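You operate a simulated robot arm through the tools that you are given. There is no shell and no other tool.

You run a simulated two-armed robot. Do the job below in one go: nothing can be reset, and whatever is moved stays where it is left.

## Task
Switch the note counter on, turn UV on and count the teal notes.
Fine: work at the side desk; leave them in the stacker with the count showing.

It is judged by the outcome, as a careful person would: the job done as asked, and still so three seconds after it is handed in. It fails if anything else is knocked over, pushed out of place, dropped, spilled or broken.

## Robot
Two 7-joint arms with fingered hands on one trunk that stands fixed in place. Base frame: the origin is at the foot of the trunk, x ahead of it, y to its left, z up; the work surface is at about z = 784. Lengths are in mm, angles in rad, forces in N, time in s.
The left shoulder is at [80, 198, 1517], the right one opposite. With the tool pointing down near the work surface each hand reaches from about 100 to 660 mm from the base axis, measured 20 degrees to its own side. Payload 4 kg a hand.
Tool frame (each hand has its own): the origin (TCP) lies between the finger pads and is the grasp point; the fingertips stand 26 mm ahead of it; z points along the fingers, y is the line along which they close. Largest opening 132 mm; the body of the gripper starts 73 mm behind the TCP. The gripper is a hand of 4 fingers: y runs from the thumb to the fingers, the wrist lies at [0, 0, -239] in the tool frame.
Orientation is that of the tool frame in the base frame, as [roll, pitch, yaw] about the fixed x, y, z axes, in that order (R = Rz(yaw) Ry(pitch) Rx(roll)). With the fingers straight down and closing along the base's y, the tool's x points along the base's -x, its y along +y and its z along -z.

## Interface
- The arms move only by the tool servo_tool. It takes "left_commands", "right_commands" or both (then of equal length, played together; a hand with none holds still); each is a list of rows, each a list of 6 numbers: the shift along the tool's x, y, z in units of 25 mm (1.0 is 25 mm), then the turn, a rotation vector about the tool's x, y, z in units of 5 degrees (1.0 is 5 degrees). In form: [[dx, dy, dz, wx, wy, wz], ...]. A call has 1 to 20 rows; each row shifts and turns the commanded pose from where the row before left it, along the tool's axes as they then stand. A call with a number of a shift or a turn outside -1 to 1 is refused whole. Each row takes 0.2 s and may step no farther than 50 mm and 0.15 rad from the row before; otherwise, the whole call is refused. A pose out of reach is approached as far as the arm can. The call stops where the force on the tool passes 40 N (or 10 N more than at its start, if that is more) or the arm is blocked; 0.2 s more then pass. In this call time passes only in rows, and 0.2 s behind the last. The reply holds the time, the measured pose of the TCP, the force on the tool along the base axes, the opening and the grip force, in the units named above and with some noise, with the torque about the TCP (base axes, N m) and any sound that the robot's microphone picked up, and new pictures: "pictures" is both (left out), scene, wrist or none (wrist: the cameras of the hands that moved).
- Cameras (640 x 400 px; columns grow to the right, rows downward): "scene" is now at [98.7, -31.3, 1671]; the picture's right is [-0.43, -0.90, 0.00], its down [-0.72, 0.34, -0.60] and it looks along [0.54, -0.26, -0.80] (base axes); focal length 329 px, centre (320, 200). "left" rides on the left gripper at [-68, 2, -97] in its tool frame; the picture's right is [-0.03, -1.00, 0.00], its down [0.82, -0.02, -0.58] and it looks along [0.58, -0.01, 0.82] (tool axes); focal length 270 px, centre (320, 200). "right" rides on the right gripper at [68, 2, -97] in its tool frame; the picture's right is [-0.03, 1.00, 0.00], its down [-0.82, -0.02, -0.58] and it looks along [-0.58, -0.01, 0.82] (tool axes); focal length 270 px, centre (320, 200).
- slide_trunk(by): slides the trunk up (or, below 0, down) by that many mm; the arms and the scene camera ride with it, the base frame stays. It gives what a move gives, with no picture.
- move_fingers(finger1, finger2, finger3, thumb_bend, hand): sets how far each is bent, from 0 (flat) to 1 (curled in); at 0.3 the hand is open as for a grip, at 0.7 the pads meet at the TCP. One left out holds its place. A second passes; each finger stops where it meets its share of the squeeze, and holds until it gets a number again. It is the only way to open and close the hand. It gives what a move gives, with no picture; readings hold the bend of each and the force on the fingers (four entries, about 0 where the hand has none), thumb and palm.
- pan_tilt(pan, tilt): turns the head with the scene camera to pan (to the left, within 1.501 rad either way) and tilt (down, from -0.506 to 1.204), counted from straight ahead of the robot. It gives what a move gives, and a new picture of the scene camera.
- locate(camera, pixels): for up to 12 pixels [column, row] of the newest picture of that camera ("zoom" is the newest enlarged one), the place [x, y, z] in the base frame of the surface seen there, good to about 3 mm. No time passes.
- close_up(camera, box): a new picture of the part [left, top, right, bottom] of that camera's present view, enlarged. No time passes.
- sign_off(): hands the job in; it is judged then, once.

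Leave the grippers open and the arms clear of the work at the hand-in unless told otherwise.

The tools are called after "Call:" as a command line: name --argument value ..., lists and objects as JSON in quotes. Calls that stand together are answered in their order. servo_tool: Moves the arms, as the interface text tells. Its arguments: {"type":"object","properties":{"left_commands":{"type":"array","items":{"type":"array","items":{"type":"number"}}},"right_commands":{"type":"array","items":{"type":"array","items":{"type":"number"}}},"pictures":{"type":"string","enum":["both","scene","wrist","none"]}},"required":[]} The other tools are called the same way: slide_trunk (by) slides the trunk up or down; move_fingers (finger1, finger2, finger3, thumb_bend, hand) moves the fingers one by one; pan_tilt (pan, tilt) turns the head that bears the scene camera; locate (camera, pixels) gives the place of the surface under pixels of a picture; close_up (camera, box) takes an enlarged picture of a part of a camera's view; sign_off () hands the job in.

At the start:

```text
time: 0.0
left_eef_pos: [641.8, 130.9, 1200.2]
left_orientation: [-3.141, 0.002, -3.14]
left_ft_force: [-0.2, 0.2, 0.1]
left_torque: [0.02, 0.02, 0.02]
left_finger_gap: 131.8
left_grip_force: 0.0
left_shape: jaw
left_bend: [0.3, 0.3, 0.3, 0.3]
left_finger forces: [0.0, 0.1, 0.0, 0.0, 0.1, 0.0]
right_eef_pos: [461.5, -435.9, 1170.7]
right_orientation: [3.14, 0.001, -3.14]
right_ft_force: [-0.1, 0.7, -0.5]
right_torque: [-0.04, 0.01, 0.0]
right_finger_gap: 131.9
right_grip_force: 0.1
right_shape: jaw
right_bend: [0.3, 0.3, 0.3, 0.3]
right_finger forces: [0.0, 0.0, 0.0, 0.1, 0.0, 0.1]
trunk travel left (down, up): [-827.0, 13.0]
head pan, tilt: [-0.445, 0.925]
```

scene: 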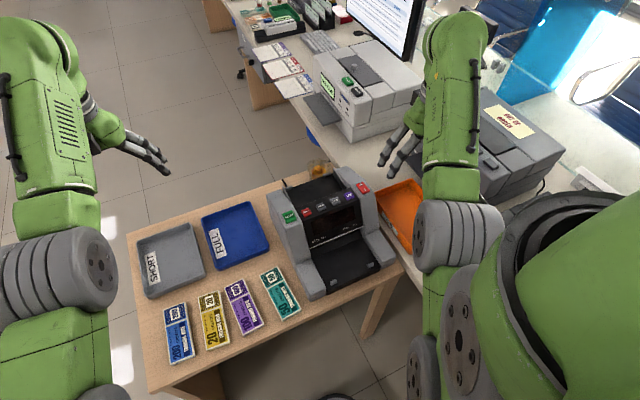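
right: 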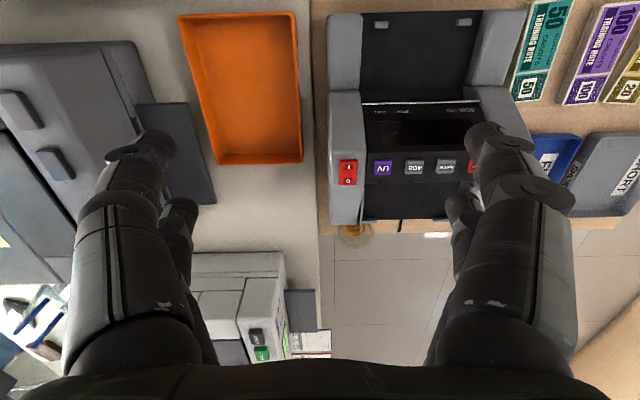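
left: 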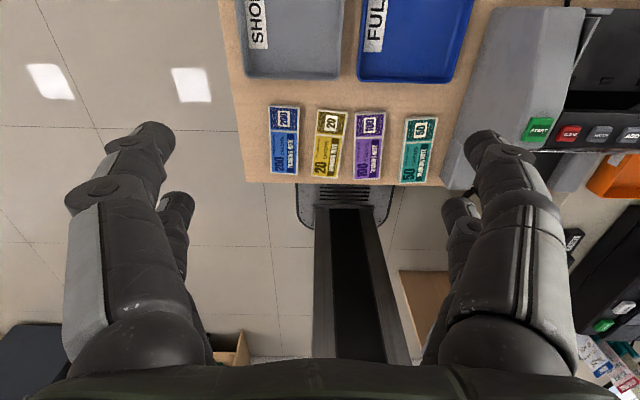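

I see a small wooden desk with a note counter (scene about 325,235), four packs of notes (teal at about 281,292) and two trays. I'll zoom in on the counter and the notes to read the controls.

Call:
close_up --camera "scene" --box '[250, 150, 410, 310]'

Call:
close_up --camera "scene" --box '[130, 190, 310, 370]'

Call:
close_up --camera "right" --box '[320, 0, 560, 240]'

```text
2.50 times, centred on (330, 230) of scene
```

zoom: 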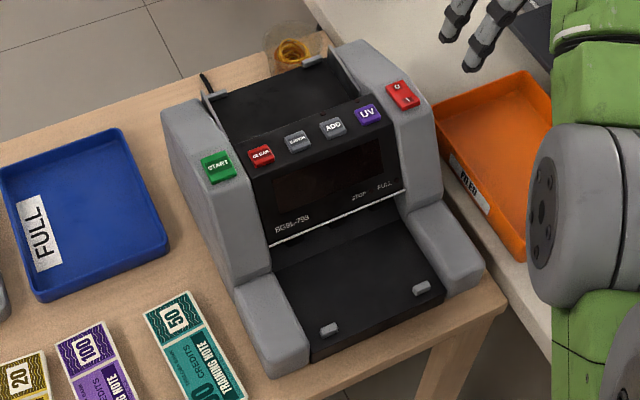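

```text
2.22 times, centred on (220, 280) of scene
```

zoom: 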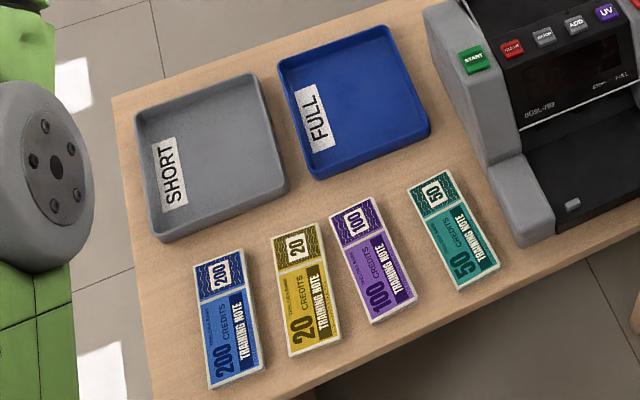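

```text
1.67 times, centred on (440, 120) of right
```

zoom: 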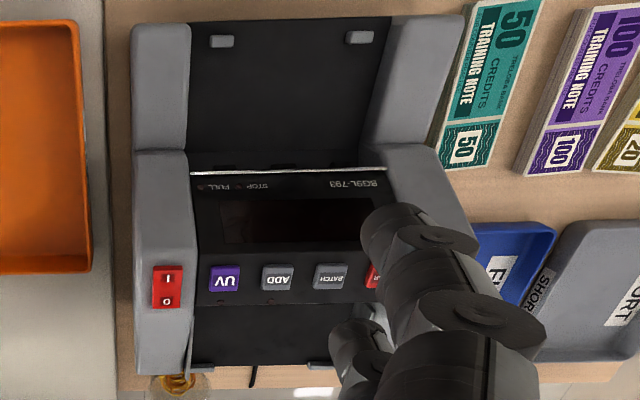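

The counter has a red I/O rocker, UV, ADD, BATCH, CLEAR and START buttons, a hopper at the back and a stacker at the front. Next I'll look at the other machines on the bench and locate the main points on this counter.

Call:
close_up --camera "scene" --box '[220, 0, 440, 160]'

Call:
close_up --camera "scene" --box '[440, 60, 640, 220]'

Call:
locate --camera "scene" --pixels '[[291, 217], [307, 211], [321, 206], [335, 200], [349, 195], [362, 188], [336, 226], [340, 262], [313, 190], [282, 292], [236, 235], [318, 168]]'

```text
2.50 times, centred on (330, 80) of scene
```

zoom: 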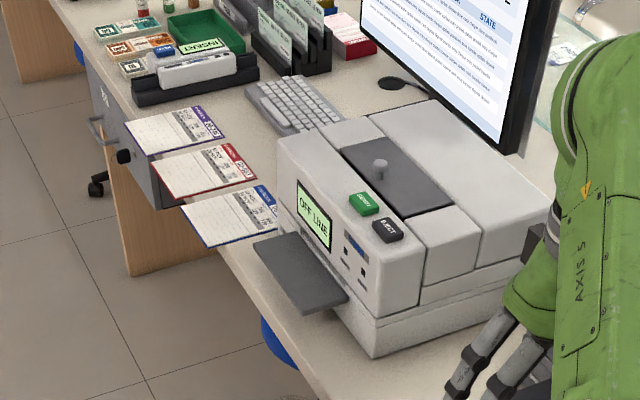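

```text
2.50 times, centred on (540, 140) of scene
```

zoom: 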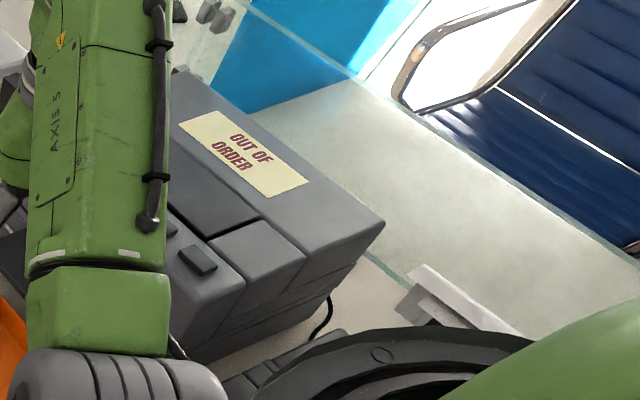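

```text
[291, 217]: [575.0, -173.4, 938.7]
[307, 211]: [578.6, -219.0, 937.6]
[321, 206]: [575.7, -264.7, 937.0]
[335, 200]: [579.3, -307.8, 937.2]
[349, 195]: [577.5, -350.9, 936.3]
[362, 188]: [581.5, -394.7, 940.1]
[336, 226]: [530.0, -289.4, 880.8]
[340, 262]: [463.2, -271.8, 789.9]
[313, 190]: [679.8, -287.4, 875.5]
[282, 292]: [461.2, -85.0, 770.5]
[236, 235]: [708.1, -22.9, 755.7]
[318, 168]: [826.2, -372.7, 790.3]
```

The bench machines are a card printer (offline) and one marked out of order, so the counter to use is the BC9L-793 on the wooden side desk. I'll zoom in tighter on the hopper, the buttons and the teal notes for geometry.

Call:
close_up --camera "scene" --box '[260, 155, 390, 236]'

Call:
close_up --camera "scene" --box '[240, 255, 320, 335]'

Call:
locate --camera "scene" --pixels '[[261, 274], [279, 267], [300, 313], [281, 319], [250, 275], [295, 290], [270, 310], [310, 330], [180, 300], [150, 330], [326, 283], [352, 272]]'

```text
4.92 times, centred on (325, 196) of scene
```

zoom: 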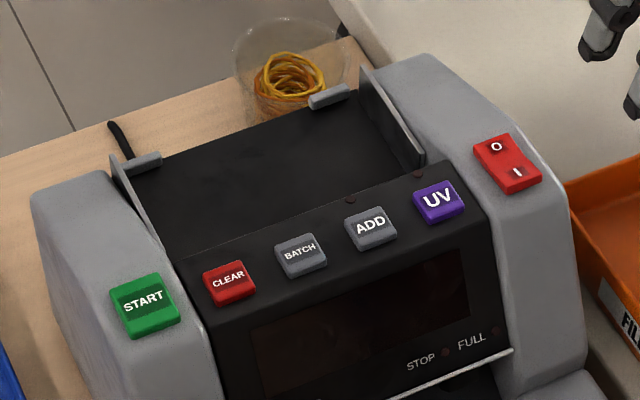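

```text
5.00 times, centred on (280, 295) of scene
```

zoom: 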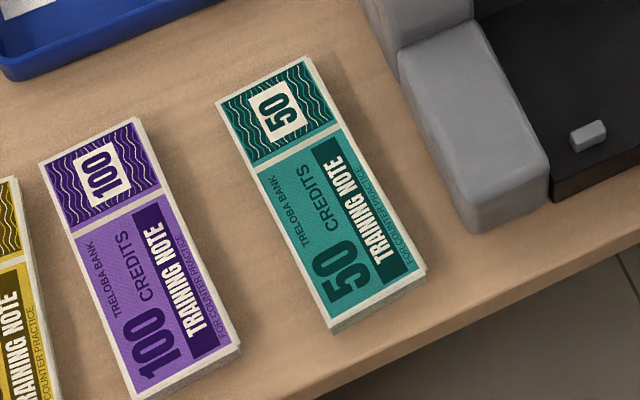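

```text
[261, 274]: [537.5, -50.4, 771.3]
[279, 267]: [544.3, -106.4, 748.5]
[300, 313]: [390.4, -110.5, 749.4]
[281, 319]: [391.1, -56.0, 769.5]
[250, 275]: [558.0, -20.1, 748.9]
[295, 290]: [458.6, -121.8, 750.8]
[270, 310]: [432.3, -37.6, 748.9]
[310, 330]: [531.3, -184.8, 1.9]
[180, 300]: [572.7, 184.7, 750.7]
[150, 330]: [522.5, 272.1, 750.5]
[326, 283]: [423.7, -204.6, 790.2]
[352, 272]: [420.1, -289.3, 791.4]
```

The table top is at z≈750. The teal pack's top is at z≈771, roughly 147 mm long in x and 60 mm wide in y. I'll look closely at the hands' finger layout and locate more points in the hopper.

Call:
close_up --camera "scene" --box '[340, 80, 460, 200]'

Call:
close_up --camera "scene" --box '[80, 110, 190, 190]'

Call:
locate --camera "scene" --pixels '[[302, 200], [306, 190], [320, 182], [332, 178], [345, 180], [335, 190], [289, 188], [327, 175], [343, 172], [286, 195], [300, 185], [350, 186]]'

```text
3.33 times, centred on (400, 140) of scene
```

zoom: 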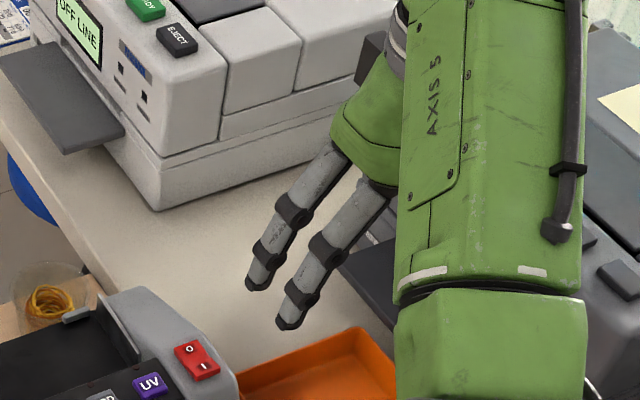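

```text
5.00 times, centred on (135, 150) of scene
```

zoom: 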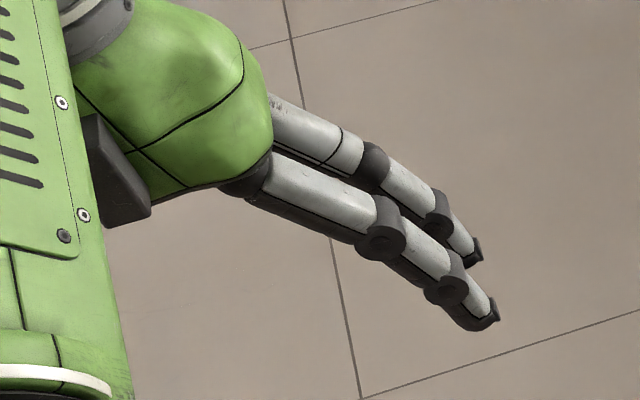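

```text
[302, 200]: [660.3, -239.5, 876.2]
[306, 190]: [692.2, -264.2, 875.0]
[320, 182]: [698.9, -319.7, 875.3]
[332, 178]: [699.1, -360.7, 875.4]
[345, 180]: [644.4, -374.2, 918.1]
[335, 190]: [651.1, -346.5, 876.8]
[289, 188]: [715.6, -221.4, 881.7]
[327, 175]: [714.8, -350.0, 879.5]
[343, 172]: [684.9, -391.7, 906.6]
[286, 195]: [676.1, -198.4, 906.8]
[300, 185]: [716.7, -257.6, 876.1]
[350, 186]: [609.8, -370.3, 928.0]
```

Hopper floor is at z≈875, x≈610–715, between walls at y≈-200 and -372. Before touching anything I'll try the right hand's fingers in free air: curl everything except finger 2, to see which digit makes a good button pusher.

Call:
move_fingers --hand "right" --finger1 0.6 --finger2 1.0 --finger3 1.0 --thumb_bend 1.0

Call:
close_up --camera "right" --box '[0, 0, 640, 400]'

Call:
close_up --camera "scene" --box '[340, 80, 460, 200]'

```text
time: 1.0
left_eef_pos: [641.6, 131.3, 1199.1]
left_orientation: [3.142, 0.001, -3.14]
left_ft_force: [0.3, 0.0, -0.2]
left_torque: [-0.01, 0.01, 0.03]
left_finger_gap: 132.0
left_grip_force: 0.1
left_shape: jaw
left_bend: [0.3, 0.3, 0.3, 0.3]
left_finger forces: [0.0, 0.0, 0.0, 0.0, 0.0, 0.0]
right_eef_pos: [463.1, -434.0, 1170.9]
right_orientation: [-3.14, 0.001, -3.141]
right_ft_force: [-0.6, 0.1, -0.9]
right_torque: [0.02, -0.01, 0.01]
right_finger_gap: 27.7
right_grip_force: 0.1
right_shape: fingers
right_bend: [0.59, 0.75, 0.75, 0.98]
right_finger forces: [0.0, 0.0, 0.0, 0.0, 0.0, 0.0]
trunk travel left (down, up): [-827.0, 13.0]
head pan, tilt: [-0.445, 0.925]
```

```text
1.00 times, centred on (320, 200) of right (not enlarged: the box is as wide or as high as the picture)
```

zoom: 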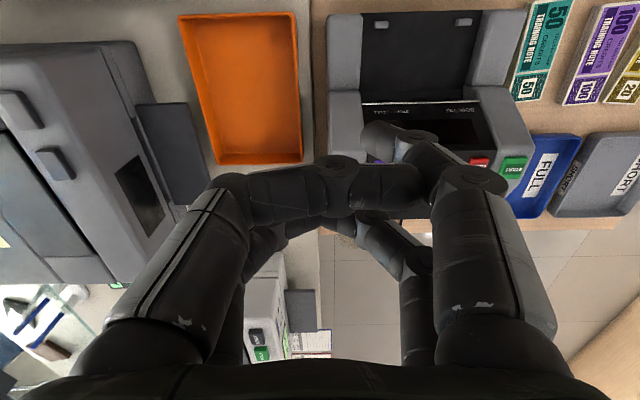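

```text
3.33 times, centred on (400, 140) of scene
```

zoom: 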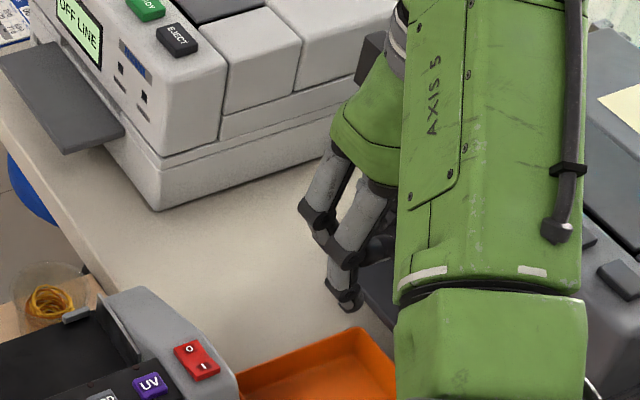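

Finger 1 (the near right digit in the wrist view, tip at about 385,135) now sticks out ahead of the curled thumb. I'll locate its tip relative to the TCP at [463,-434,1171].

Call:
locate --camera "scene" --pixels '[[407, 170], [405, 168], [410, 168], [405, 160], [400, 145], [408, 158]]'

Call:
locate --camera "right" --pixels '[[380, 135], [372, 133], [400, 135], [390, 130], [420, 152], [430, 175], [365, 222], [320, 215], [330, 180]]'

```text
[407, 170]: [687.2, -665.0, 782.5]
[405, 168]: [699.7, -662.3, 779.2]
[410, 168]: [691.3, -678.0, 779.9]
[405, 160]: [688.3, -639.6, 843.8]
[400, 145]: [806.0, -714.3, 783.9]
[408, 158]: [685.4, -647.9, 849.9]
```

```text
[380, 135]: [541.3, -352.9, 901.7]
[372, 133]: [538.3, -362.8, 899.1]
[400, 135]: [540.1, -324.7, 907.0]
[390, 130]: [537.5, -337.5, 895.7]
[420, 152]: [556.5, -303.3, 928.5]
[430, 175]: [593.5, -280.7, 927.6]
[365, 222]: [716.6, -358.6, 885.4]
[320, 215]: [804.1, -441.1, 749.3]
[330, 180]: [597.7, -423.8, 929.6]
```

Locate reads through the robot's own parts, so I'll work out the tip from the camera geometry. I need the slope of the button panel and the rocker halves, so I'll zoom onto the buttons.

Call:
close_up --camera "scene" --box '[285, 170, 381, 230]'

Call:
close_up --camera "right" --box '[240, 80, 480, 240]'

```text
6.67 times, centred on (333, 200) of scene
```

zoom: 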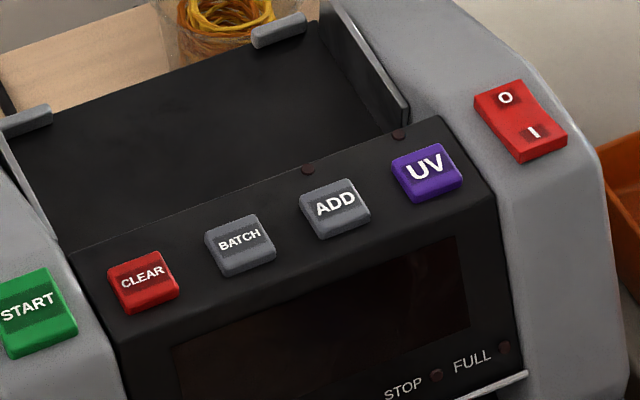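

```text
2.50 times, centred on (360, 160) of right
```

zoom: 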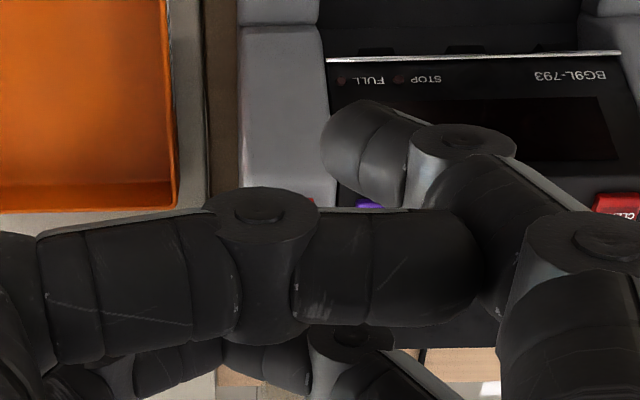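

The rocker's "I" (near) half stands proud, so it is off. There are small indicator lights above ADD and UV. I'll re-take the scene zoom and locate points on it for slopes.

Call:
close_up --camera "scene" --box '[285, 170, 381, 230]'

Call:
locate --camera "zoom" --pixels '[[508, 97], [535, 132], [543, 150], [425, 165], [437, 195], [420, 150], [445, 125], [460, 225], [30, 300], [40, 335], [590, 150], [480, 80]]'

Call:
locate --camera "zoom" --pixels '[[280, 28], [30, 120], [360, 30], [405, 105], [5, 160], [50, 225], [200, 130], [320, 60], [70, 240], [250, 195], [100, 260], [165, 345]]'

```text
6.67 times, centred on (333, 200) of scene
```

zoom: 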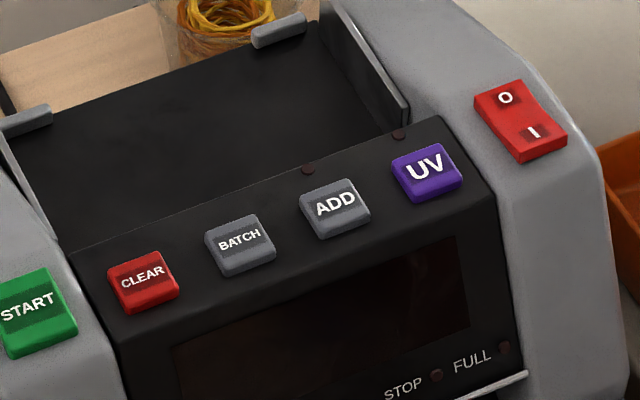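

```text
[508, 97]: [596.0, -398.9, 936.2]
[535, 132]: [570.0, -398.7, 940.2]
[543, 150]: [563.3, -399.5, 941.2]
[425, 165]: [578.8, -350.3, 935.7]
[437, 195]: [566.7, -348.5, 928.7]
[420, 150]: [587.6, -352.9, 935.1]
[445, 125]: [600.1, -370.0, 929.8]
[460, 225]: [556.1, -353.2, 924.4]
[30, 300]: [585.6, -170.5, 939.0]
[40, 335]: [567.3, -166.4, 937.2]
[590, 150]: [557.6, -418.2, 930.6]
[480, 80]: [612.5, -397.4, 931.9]
```

```text
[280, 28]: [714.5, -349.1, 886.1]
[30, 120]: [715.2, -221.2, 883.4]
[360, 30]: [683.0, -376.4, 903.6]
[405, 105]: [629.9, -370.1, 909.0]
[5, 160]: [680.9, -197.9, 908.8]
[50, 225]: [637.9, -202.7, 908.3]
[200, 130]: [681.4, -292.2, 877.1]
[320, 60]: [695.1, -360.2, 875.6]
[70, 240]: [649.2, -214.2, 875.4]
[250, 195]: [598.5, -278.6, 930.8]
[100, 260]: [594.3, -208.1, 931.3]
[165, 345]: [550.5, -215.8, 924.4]
```

Geometry so far:
- Rocker: "I" half centre at about [568,-399,940], "O" half at [596,-399,936].
- UV button: [577,-351,936].
- START: [577,-170,938].

I'll tilt the right hand 20° so finger 1 leads, then bring it to hover over the rocker.

Call:
servo_tool --right_commands '[[0, 0, 0, 0, -1, 0], [0, 0, 0, 0, -1, 0], [0, 0, 0, 0, -1, 0], [0, 0, 0, 0, -1, 0], [-0.3125, 0.075, 0.779, 0, 0, 0], [-0.3125, 0.075, 0.779, 0, 0, 0], [-0.3125, 0.075, 0.779, 0, 0, 0], [-0.3125, 0.075, 0.779, 0, 0, 0], [-0.3125, 0.075, 0.779, 0, 0, 0], [-0.3125, 0.075, 0.779, 0, 0, 0], [-0.3125, 0.075, 0.779, 0, 0, 0], [-0.3125, 0.075, 0.779, 0, 0, 0]]' --pictures "both"

```text
time: 3.6
left_eef_pos: [642.4, 130.2, 1198.3]
left_orientation: [3.14, 0.0, -3.141]
left_ft_force: [0.5, -0.1, -0.5]
left_torque: [-0.01, -0.01, 0.01]
left_finger_gap: 131.9
left_grip_force: 0.0
left_shape: jaw
left_bend: [0.3, 0.3, 0.3, 0.3]
left_finger forces: [0.0, 0.0, 0.0, 0.0, 0.0, 0.1]
right_eef_pos: [575.4, -420.8, 1045.4]
right_orientation: [3.141, 0.348, 3.141]
right_ft_force: [0.1, 0.0, -0.8]
right_torque: [-0.01, -0.02, 0.04]
right_finger_gap: 28.4
right_grip_force: 0.1
right_shape: fingers
right_bend: [0.59, 0.75, 0.75, 0.99]
right_finger forces: [0.0, 0.0, 0.1, 0.0, 0.0, 0.0]
trunk travel left (down, up): [-827.0, 13.0]
head pan, tilt: [-0.445, 0.925]
```

scene: 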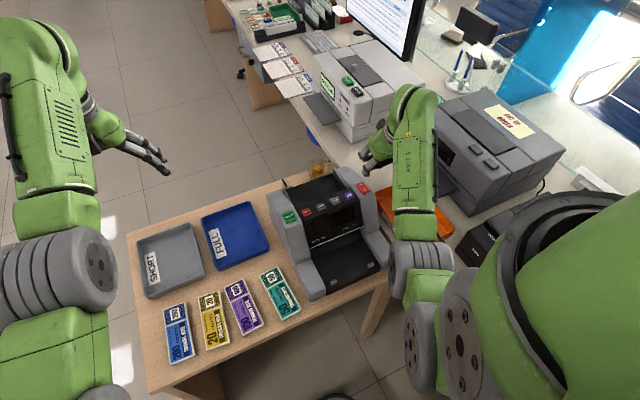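
right: 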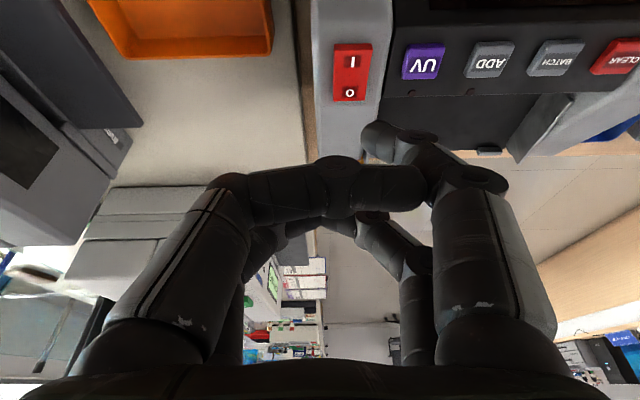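

The hand hovers over the rocker: in the wrist view the rocker is at (352,70) and finger 1's tip at (368,135). I'll zoom the scene view to see how high the tip sits relative to the rocker.

Call:
close_up --camera "scene" --box '[330, 110, 450, 210]'

Call:
close_up --camera "right" --box '[300, 20, 460, 180]'

```text
4.00 times, centred on (390, 160) of scene
```

zoom: 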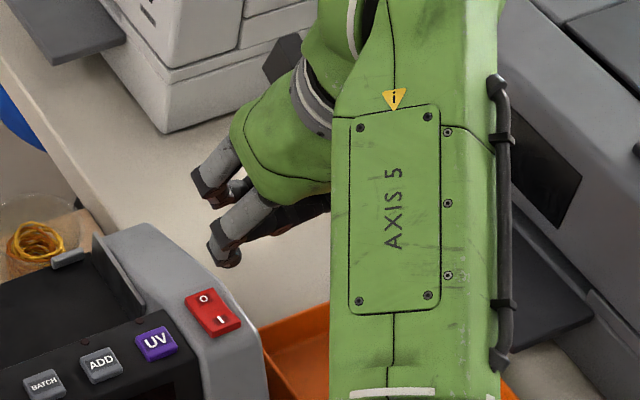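

```text
2.50 times, centred on (380, 100) of right
```

zoom: 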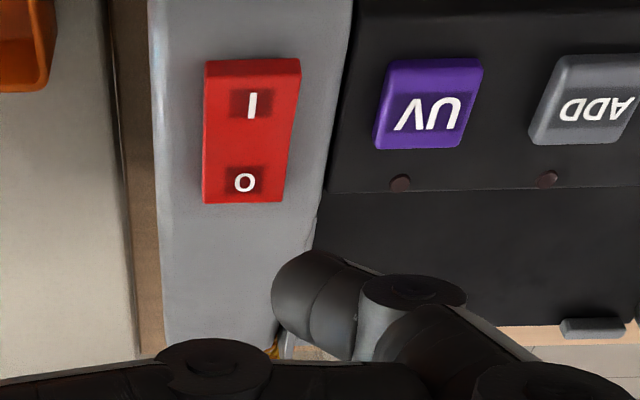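

Finger 1's end segment lies rather flat at this bend. I'll straighten it to 0.4 so it points down more and leads further, then look again.

Call:
move_fingers --hand "right" --finger1 0.4

Call:
close_up --camera "right" --box '[0, 0, 640, 400]'

Call:
close_up --camera "scene" --box '[330, 110, 450, 210]'

```text
time: 4.6
left_eef_pos: [642.2, 131.4, 1198.9]
left_orientation: [3.141, 0.0, 3.141]
left_ft_force: [-0.1, -0.1, -0.9]
left_torque: [0.02, -0.02, 0.0]
left_finger_gap: 132.0
left_grip_force: 0.0
left_shape: jaw
left_bend: [0.3, 0.3, 0.3, 0.3]
left_finger forces: [0.1, 0.1, 0.0, 0.0, 0.0, 0.0]
right_eef_pos: [573.3, -419.7, 1044.9]
right_orientation: [-3.141, 0.35, 3.14]
right_ft_force: [-0.3, -0.3, -1.6]
right_torque: [-0.05, 0.01, -0.04]
right_finger_gap: 39.0
right_grip_force: 0.0
right_shape: fingers
right_bend: [0.4, 0.75, 0.75, 1.0]
right_finger forces: [0.0, 0.0, 0.0, 0.0, 0.0, 0.1]
trunk travel left (down, up): [-827.0, 13.0]
head pan, tilt: [-0.445, 0.925]
```

```text
1.00 times, centred on (320, 200) of right (not enlarged: the box is as wide or as high as the picture)
```

zoom: 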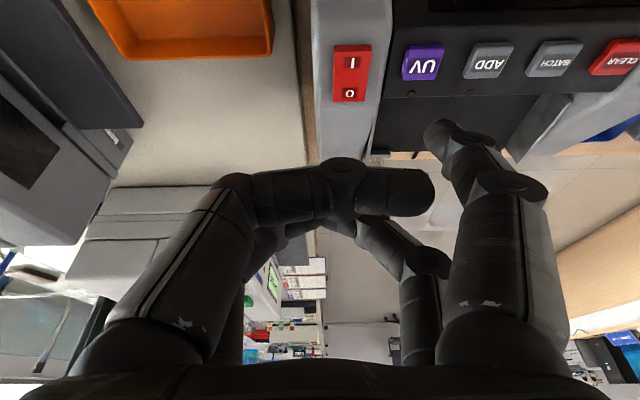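

```text
4.00 times, centred on (390, 160) of scene
```

zoom: 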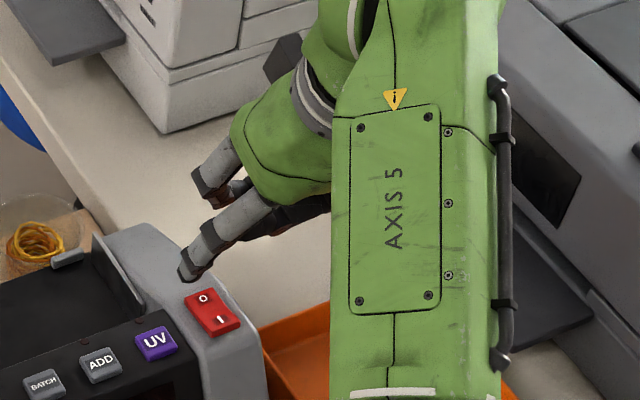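

Triangulating both views, finger 1's tip is at about [22, 57, 27] in the tool frame, near base [563,-362,1012]. I'll shift so the tip hovers about 25 mm above the rocker's "I" half.

Call:
servo_tool --right_commands '[[0.14, -0.48, 0.617, 0, 0, 0], [0.14, -0.48, 0.617, 0, 0, 0], [0.14, -0.48, 0.617, 0, 0, 0]]' --pictures "both"

Call:
close_up --camera "scene" --box '[330, 140, 410, 220]'

Call:
close_up --camera "right" --box '[340, 20, 540, 180]'

```text
time: 5.4
left_eef_pos: [642.7, 130.9, 1197.8]
left_orientation: [3.14, 0.001, -3.141]
left_ft_force: [0.5, 0.2, -0.6]
left_torque: [0.01, 0.03, 0.02]
left_finger_gap: 131.9
left_grip_force: 0.0
left_shape: jaw
left_bend: [0.3, 0.3, 0.3, 0.3]
left_finger forces: [0.0, 0.1, 0.0, 0.1, 0.0, 0.1]
right_eef_pos: [579.9, -457.8, 996.9]
right_orientation: [3.14, 0.348, -3.141]
right_ft_force: [0.1, 0.5, 0.5]
right_torque: [-0.04, 0.0, -0.02]
right_finger_gap: 38.4
right_grip_force: 0.1
right_shape: fingers
right_bend: [0.4, 0.75, 0.75, 1.0]
right_finger forces: [0.0, 0.0, 0.1, 0.1, 0.1, 0.0]
trunk travel left (down, up): [-827.0, 13.0]
head pan, tilt: [-0.445, 0.925]
```

scene: 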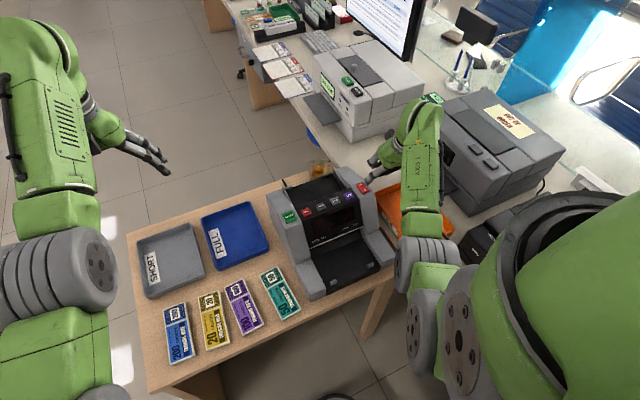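
right: 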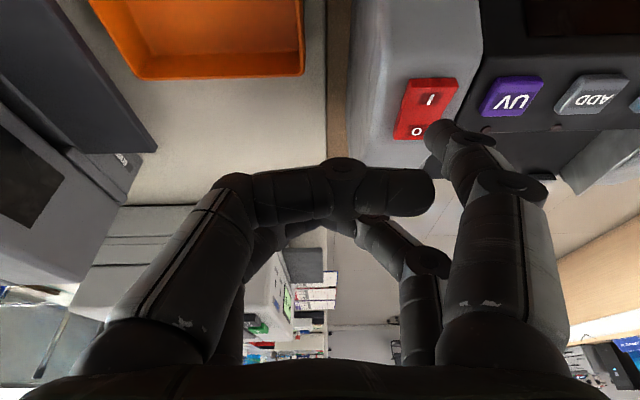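

```text
5.00 times, centred on (370, 180) of scene
```

zoom: 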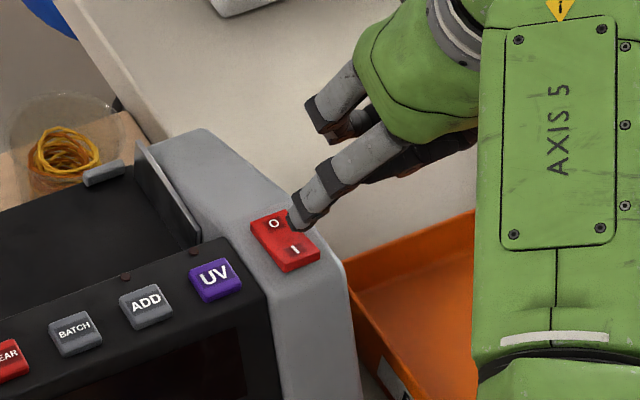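

```text
2.50 times, centred on (440, 100) of right
```

zoom: 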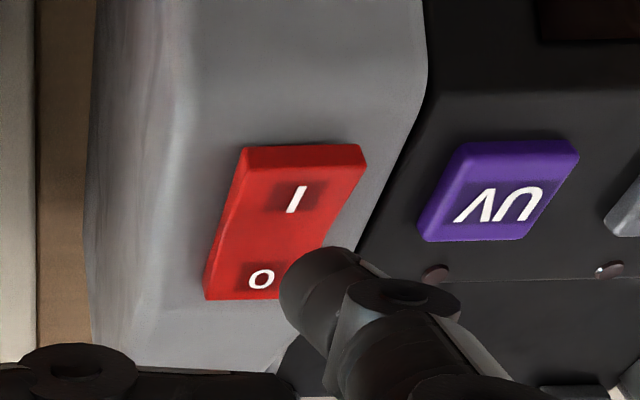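

The tip comes out at about [566,-400,965], directly over the "I" half. I'll lower straight down about 20 mm, then in small steps while watching force and sound.

Call:
servo_tool --right_commands '[[0.137, 0, 0.376, 0, 0, 0], [0.137, 0, 0.376, 0, 0, 0], [0.034, 0, 0.094, 0, 0, 0], [0.034, 0, 0.094, 0, 0, 0], [0.034, 0, 0.094, 0, 0, 0]]' --pictures "both"

Call:
close_up --camera "scene" --box '[330, 140, 410, 220]'

Call:
close_up --camera "right" --box '[340, 20, 540, 180]'

```text
time: 6.6
left_eef_pos: [639.2, 132.1, 1200.7]
left_orientation: [3.141, 0.001, -3.141]
left_ft_force: [-0.5, 0.8, 0.9]
left_torque: [-0.01, 0.01, -0.04]
left_finger_gap: 131.8
left_grip_force: 0.1
left_shape: jaw
left_bend: [0.3, 0.3, 0.3, 0.3]
left_finger forces: [0.1, 0.1, 0.1, 0.0, 0.0, 0.0]
right_eef_pos: [579.6, -457.0, 974.5]
right_orientation: [-3.138, 0.356, 3.141]
right_ft_force: [2.2, -3.0, 18.4]
right_torque: [1.04, 0.17, -0.05]
right_finger_gap: 38.5
right_grip_force: 8.7
right_shape: fingers
right_bend: [0.41, 0.75, 0.75, 1.0]
right_finger forces: [17.8, 0.1, 0.0, 0.1, 0.0, 0.0]
trunk travel left (down, up): [-827.0, 13.0]
head pan, tilt: [-0.445, 0.925]
```

scene: 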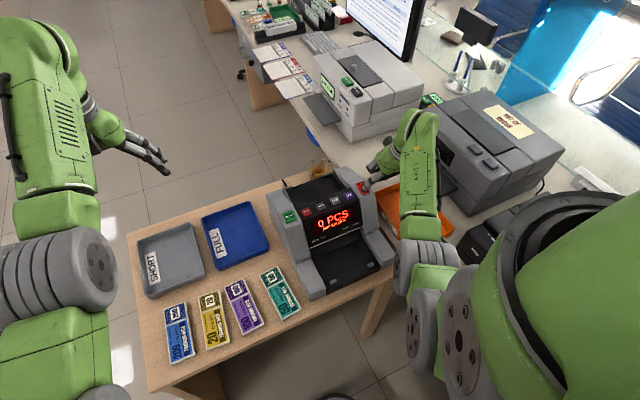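
right: 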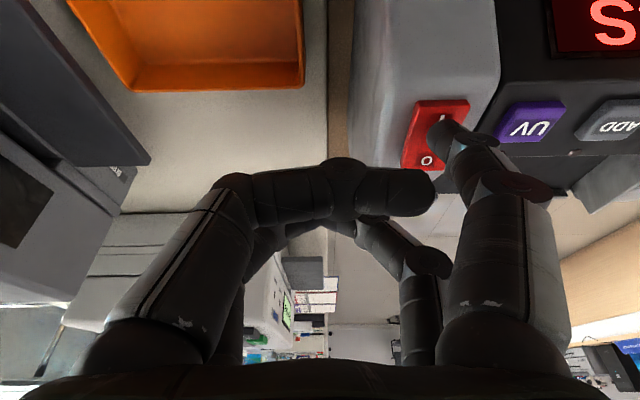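

```text
5.00 times, centred on (370, 180) of scene
```

zoom: 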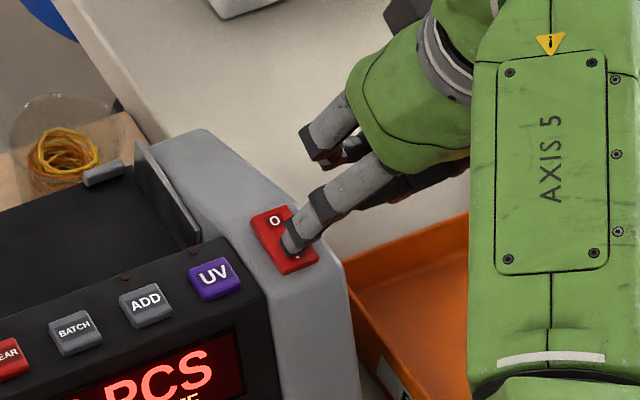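

```text
2.50 times, centred on (440, 100) of right
```

zoom: 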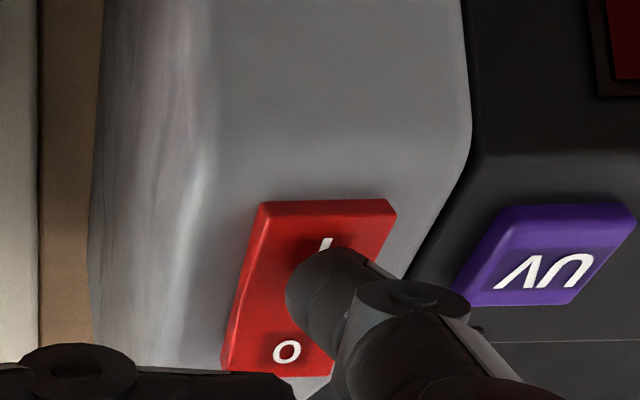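

The display lit up ("0 PCS"), with 18 N at the fingertip, so the power is on. I'll lift straight up 25 mm and read the display.

Call:
servo_tool --right_commands '[[-0.17, 0, -0.47, 0, 0, 0], [-0.17, 0, -0.47, 0, 0, 0]]' --pictures "none"

Call:
close_up --camera "scene" --box '[285, 170, 385, 250]'

Call:
close_up --camera "right" --box '[340, 0, 540, 160]'

```text
time: 7.2
left_eef_pos: [639.7, 131.1, 1198.8]
left_orientation: [3.141, 0.001, -3.14]
left_ft_force: [0.5, 0.1, -0.8]
left_torque: [0.02, 0.0, 0.0]
left_finger_gap: 131.7
left_grip_force: 0.1
left_shape: jaw
left_bend: [0.3, 0.3, 0.3, 0.3]
left_finger forces: [0.0, 0.1, 0.1, 0.0, 0.0, 0.0]
right_eef_pos: [578.9, -456.0, 994.4]
right_orientation: [3.141, 0.348, 3.142]
right_ft_force: [-0.7, 0.4, 0.3]
right_torque: [0.0, 0.02, 0.02]
right_finger_gap: 38.8
right_grip_force: 0.0
right_shape: fingers
right_bend: [0.4, 0.75, 0.75, 1.0]
right_finger forces: [0.0, 0.1, 0.0, 0.0, 0.0, 0.0]
trunk travel left (down, up): [-827.0, 13.0]
head pan, tilt: [-0.445, 0.925]
```

```text
5.00 times, centred on (335, 210) of scene
```

zoom: 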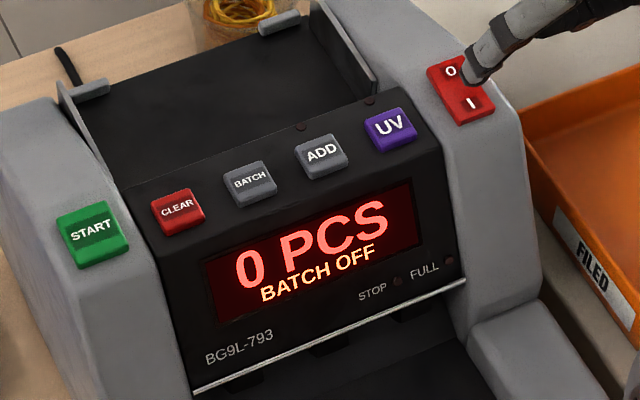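

```text
2.50 times, centred on (440, 80) of right
```

zoom: 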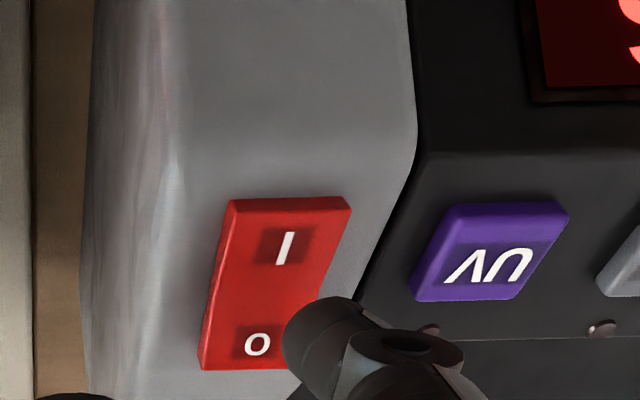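

The display reads "0 PCS / BATCH OFF". Next I'll shift the tip over the UV button, 49 mm in +y and 10 mm in +x, staying about 22 mm above it.

Call:
servo_tool --right_commands '[[-0.125, 0.653, 0.046, 0, 0, 0], [-0.125, 0.653, 0.046, 0, 0, 0], [-0.125, 0.653, 0.046, 0, 0, 0]]' --pictures "none"

Call:
close_up --camera "scene" --box '[310, 160, 390, 220]'

Call:
close_up --camera "right" --box '[340, 0, 540, 160]'

```text
time: 8.0
left_eef_pos: [641.2, 131.2, 1199.9]
left_orientation: [-3.141, -0.001, 3.141]
left_ft_force: [0.1, 0.1, 0.2]
left_torque: [-0.02, 0.02, 0.05]
left_finger_gap: 131.8
left_grip_force: 0.1
left_shape: jaw
left_bend: [0.3, 0.3, 0.3, 0.3]
left_finger forces: [0.0, 0.0, 0.0, 0.0, 0.0, 0.1]
right_eef_pos: [588.0, -405.7, 995.2]
right_orientation: [3.141, 0.35, 3.14]
right_ft_force: [0.0, 0.2, 0.1]
right_torque: [-0.01, 0.0, 0.0]
right_finger_gap: 38.6
right_grip_force: 0.1
right_shape: fingers
right_bend: [0.4, 0.75, 0.75, 1.0]
right_finger forces: [0.0, 0.1, 0.0, 0.0, 0.0, 0.0]
trunk travel left (down, up): [-827.0, 13.0]
head pan, tilt: [-0.445, 0.925]
```

```text
6.67 times, centred on (350, 190) of scene
```

zoom: 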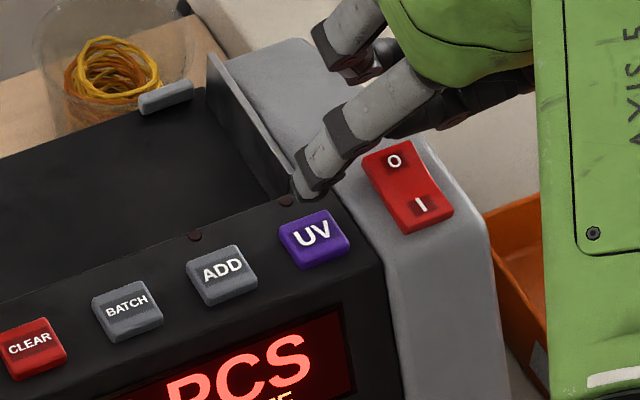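

```text
2.50 times, centred on (440, 80) of right
```

zoom: 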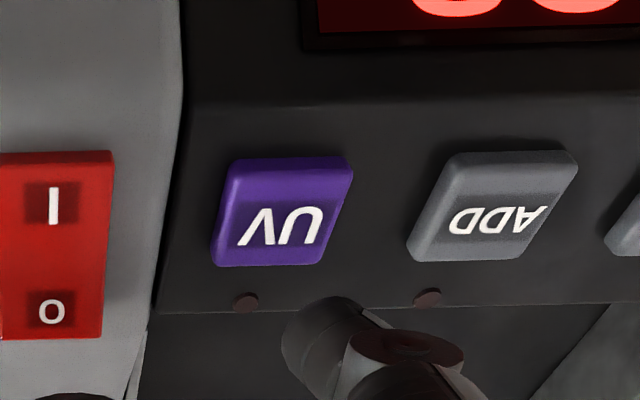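

The tip is at about [578,-348,961] and the UV button at [577,-351,936]. I'll nudge 3 mm in -y, then press down in small steps.

Call:
servo_tool --right_commands '[[0.137, -0.12, 0.376, 0, 0, 0], [0.137, 0, 0.376, 0, 0, 0], [0.034, 0, 0.094, 0, 0, 0], [0.034, 0, 0.094, 0, 0, 0], [0.034, 0, 0.094, 0, 0, 0]]' --pictures "none"

Call:
close_up --camera "scene" --box '[285, 165, 395, 250]'

Call:
close_up --camera "right" --box '[340, 20, 540, 180]'

```text
time: 9.2
left_eef_pos: [640.7, 131.0, 1200.4]
left_orientation: [-3.141, 0.001, 3.14]
left_ft_force: [0.5, -0.2, 0.1]
left_torque: [-0.02, -0.03, -0.02]
left_finger_gap: 132.0
left_grip_force: 0.0
left_shape: jaw
left_bend: [0.3, 0.3, 0.3, 0.3]
left_finger forces: [0.0, 0.1, 0.1, 0.1, 0.0, 0.1]
right_eef_pos: [589.3, -410.3, 969.3]
right_orientation: [-3.14, 0.352, -3.14]
right_ft_force: [0.6, -1.6, 3.5]
right_torque: [0.21, 0.06, -0.05]
right_finger_gap: 39.0
right_grip_force: 2.0
right_shape: fingers
right_bend: [0.4, 0.75, 0.75, 1.0]
right_finger forces: [3.9, 0.1, 0.0, 0.0, 0.1, 0.0]
trunk travel left (down, up): [-827.0, 13.0]
head pan, tilt: [-0.445, 0.925]
heard: click
```

```text
4.71 times, centred on (340, 208) of scene
```

zoom: 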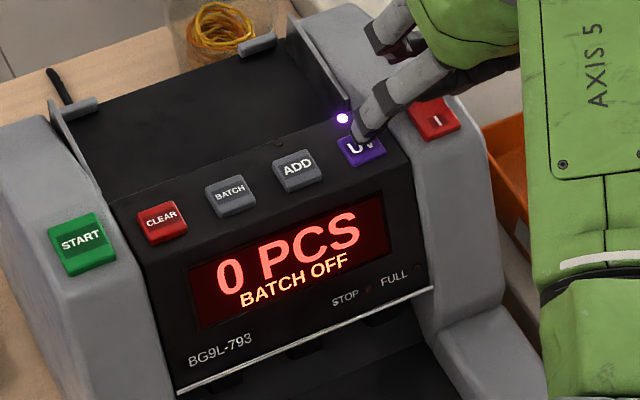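

```text
2.50 times, centred on (440, 100) of right
```

zoom: 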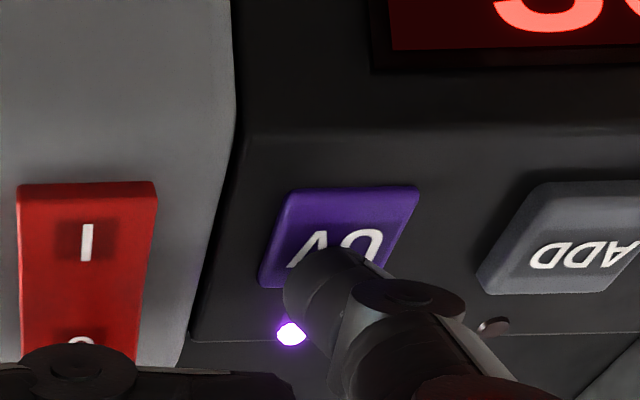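

A click was heard and the purple UV light is on. I'll lift straight up 80 mm and confirm it stays lit.

Call:
servo_tool --right_commands '[[-0.27, 0, -0.75, 0, 0, 0], [-0.27, 0, -0.75, 0, 0, 0], [-0.27, 0, -0.75, 0, 0, 0], [-0.27, 0, -0.75, 0, 0, 0]]' --pictures "none"

Call:
close_up --camera "scene" --box '[285, 165, 395, 250]'

```text
time: 10.2
left_eef_pos: [641.6, 131.8, 1198.4]
left_orientation: [-3.139, 0.0, 3.142]
left_ft_force: [-0.1, -0.7, -0.6]
left_torque: [-0.01, -0.04, -0.02]
left_finger_gap: 131.6
left_grip_force: 0.0
left_shape: jaw
left_bend: [0.3, 0.3, 0.3, 0.3]
left_finger forces: [0.0, 0.0, 0.0, 0.1, 0.1, 0.0]
right_eef_pos: [589.5, -409.5, 1047.4]
right_orientation: [3.14, 0.349, -3.14]
right_ft_force: [0.2, 0.4, -0.1]
right_torque: [-0.04, -0.03, 0.03]
right_finger_gap: 39.1
right_grip_force: 0.1
right_shape: fingers
right_bend: [0.4, 0.75, 0.75, 1.0]
right_finger forces: [0.0, 0.0, 0.2, 0.0, 0.0, 0.0]
trunk travel left (down, up): [-827.0, 13.0]
head pan, tilt: [-0.445, 0.925]
```

```text
4.71 times, centred on (340, 208) of scene
```

zoom: 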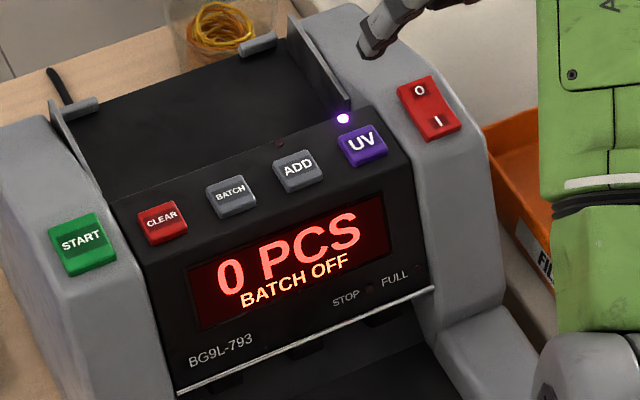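

UV stays lit. Now the teal notes: I'll zoom in to see the pack's exact outline and whether it has a band or clip, and locate its corners.

Call:
close_up --camera "scene" --box '[256, 262, 308, 324]'

Call:
close_up --camera "left" --box '[380, 90, 460, 200]'

```text
6.45 times, centred on (282, 293) of scene
```

zoom: 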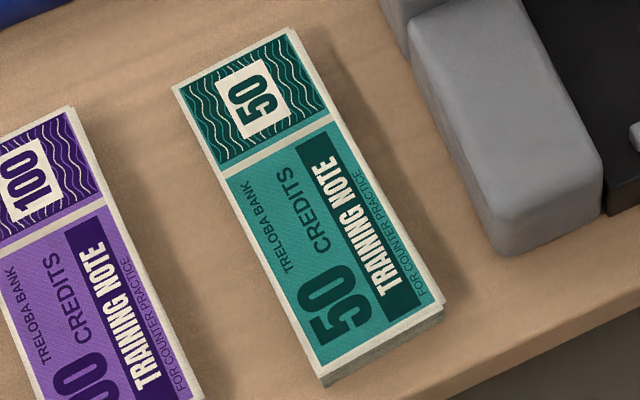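

```text
3.64 times, centred on (420, 145) of left
```

zoom: 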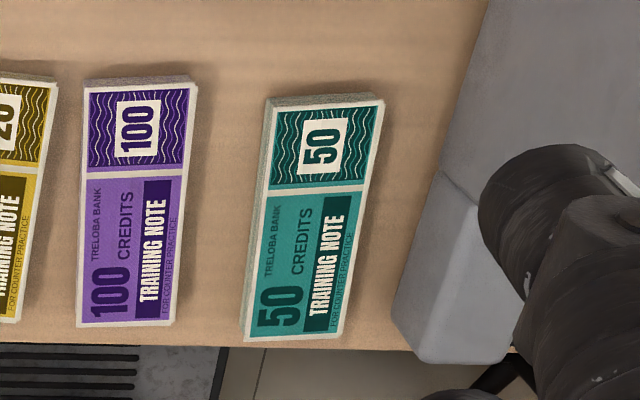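

The pack has no band. I'll locate its corners in the left-hand zoom.

Call:
locate --camera "zoom" --pixels '[[272, 114], [380, 104], [340, 328], [250, 336], [310, 220], [325, 108], [295, 330], [262, 220], [362, 220], [410, 300], [180, 200], [440, 150]]'

Call:
close_up --camera "scene" --box '[256, 262, 308, 324]'

Call:
locate --camera "zoom" --pixels '[[178, 93], [288, 32], [438, 300], [325, 370], [308, 200], [245, 235], [372, 165], [440, 312], [325, 380], [500, 245], [600, 180], [400, 50]]'

```text
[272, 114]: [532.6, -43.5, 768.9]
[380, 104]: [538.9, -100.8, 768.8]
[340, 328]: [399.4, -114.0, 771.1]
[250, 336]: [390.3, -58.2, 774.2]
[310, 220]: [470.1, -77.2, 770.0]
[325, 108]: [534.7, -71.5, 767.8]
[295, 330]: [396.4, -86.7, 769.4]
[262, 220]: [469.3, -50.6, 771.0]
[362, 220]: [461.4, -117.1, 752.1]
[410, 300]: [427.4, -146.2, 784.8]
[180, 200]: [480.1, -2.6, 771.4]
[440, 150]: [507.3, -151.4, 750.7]
```

```text
6.45 times, centred on (282, 293) of scene
```

zoom: 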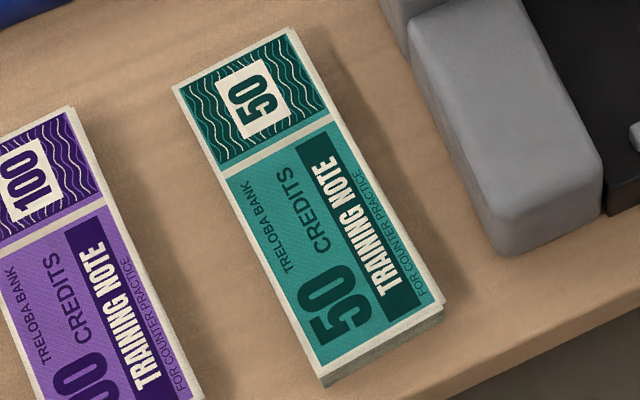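

```text
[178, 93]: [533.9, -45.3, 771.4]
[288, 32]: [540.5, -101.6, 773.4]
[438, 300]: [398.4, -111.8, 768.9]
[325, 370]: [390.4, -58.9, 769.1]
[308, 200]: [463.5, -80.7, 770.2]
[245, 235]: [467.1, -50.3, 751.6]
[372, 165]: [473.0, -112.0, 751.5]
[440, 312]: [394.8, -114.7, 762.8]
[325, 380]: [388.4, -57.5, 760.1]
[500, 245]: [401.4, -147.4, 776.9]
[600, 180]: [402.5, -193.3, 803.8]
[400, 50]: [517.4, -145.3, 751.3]
```

The pack centre is about [466,-79], about 147 x 60 x 20 mm, turned about 5°, with roughly 35–40 mm free on each side. I'll check the counter's left cheek, since the hand body must clear it.

Call:
close_up --camera "scene" --box '[250, 170, 350, 310]'

Call:
locate --camera "scene" --pixels '[[276, 215], [280, 235], [288, 255], [295, 268], [300, 280], [302, 293], [286, 225], [292, 240], [299, 252], [305, 264], [315, 290], [270, 205]]'

Call:
locate --camera "left" --pixels '[[470, 100], [460, 140], [452, 180], [480, 60], [490, 40], [500, 80], [520, 60], [500, 20], [450, 190], [465, 120]]'

```text
2.86 times, centred on (300, 240) of scene
```

zoom: 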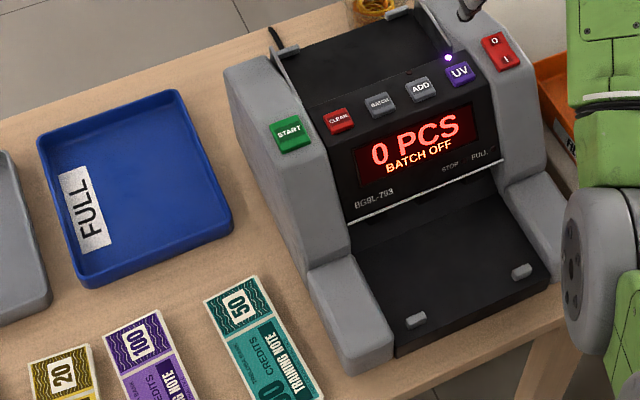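

```text
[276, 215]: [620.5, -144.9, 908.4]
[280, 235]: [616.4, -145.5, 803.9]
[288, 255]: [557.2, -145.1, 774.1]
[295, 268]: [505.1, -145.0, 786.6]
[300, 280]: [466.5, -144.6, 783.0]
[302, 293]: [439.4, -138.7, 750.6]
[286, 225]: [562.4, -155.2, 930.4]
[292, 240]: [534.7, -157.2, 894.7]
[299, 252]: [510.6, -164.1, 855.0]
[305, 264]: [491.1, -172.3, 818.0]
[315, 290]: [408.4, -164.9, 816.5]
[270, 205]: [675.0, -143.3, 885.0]
```

```text
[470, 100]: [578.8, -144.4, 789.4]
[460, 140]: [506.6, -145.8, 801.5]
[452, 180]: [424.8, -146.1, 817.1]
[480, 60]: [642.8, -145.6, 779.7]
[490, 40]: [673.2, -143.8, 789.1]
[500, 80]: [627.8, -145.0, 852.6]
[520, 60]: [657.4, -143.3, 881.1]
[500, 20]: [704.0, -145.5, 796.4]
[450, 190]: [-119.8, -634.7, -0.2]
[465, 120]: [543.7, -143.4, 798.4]
```

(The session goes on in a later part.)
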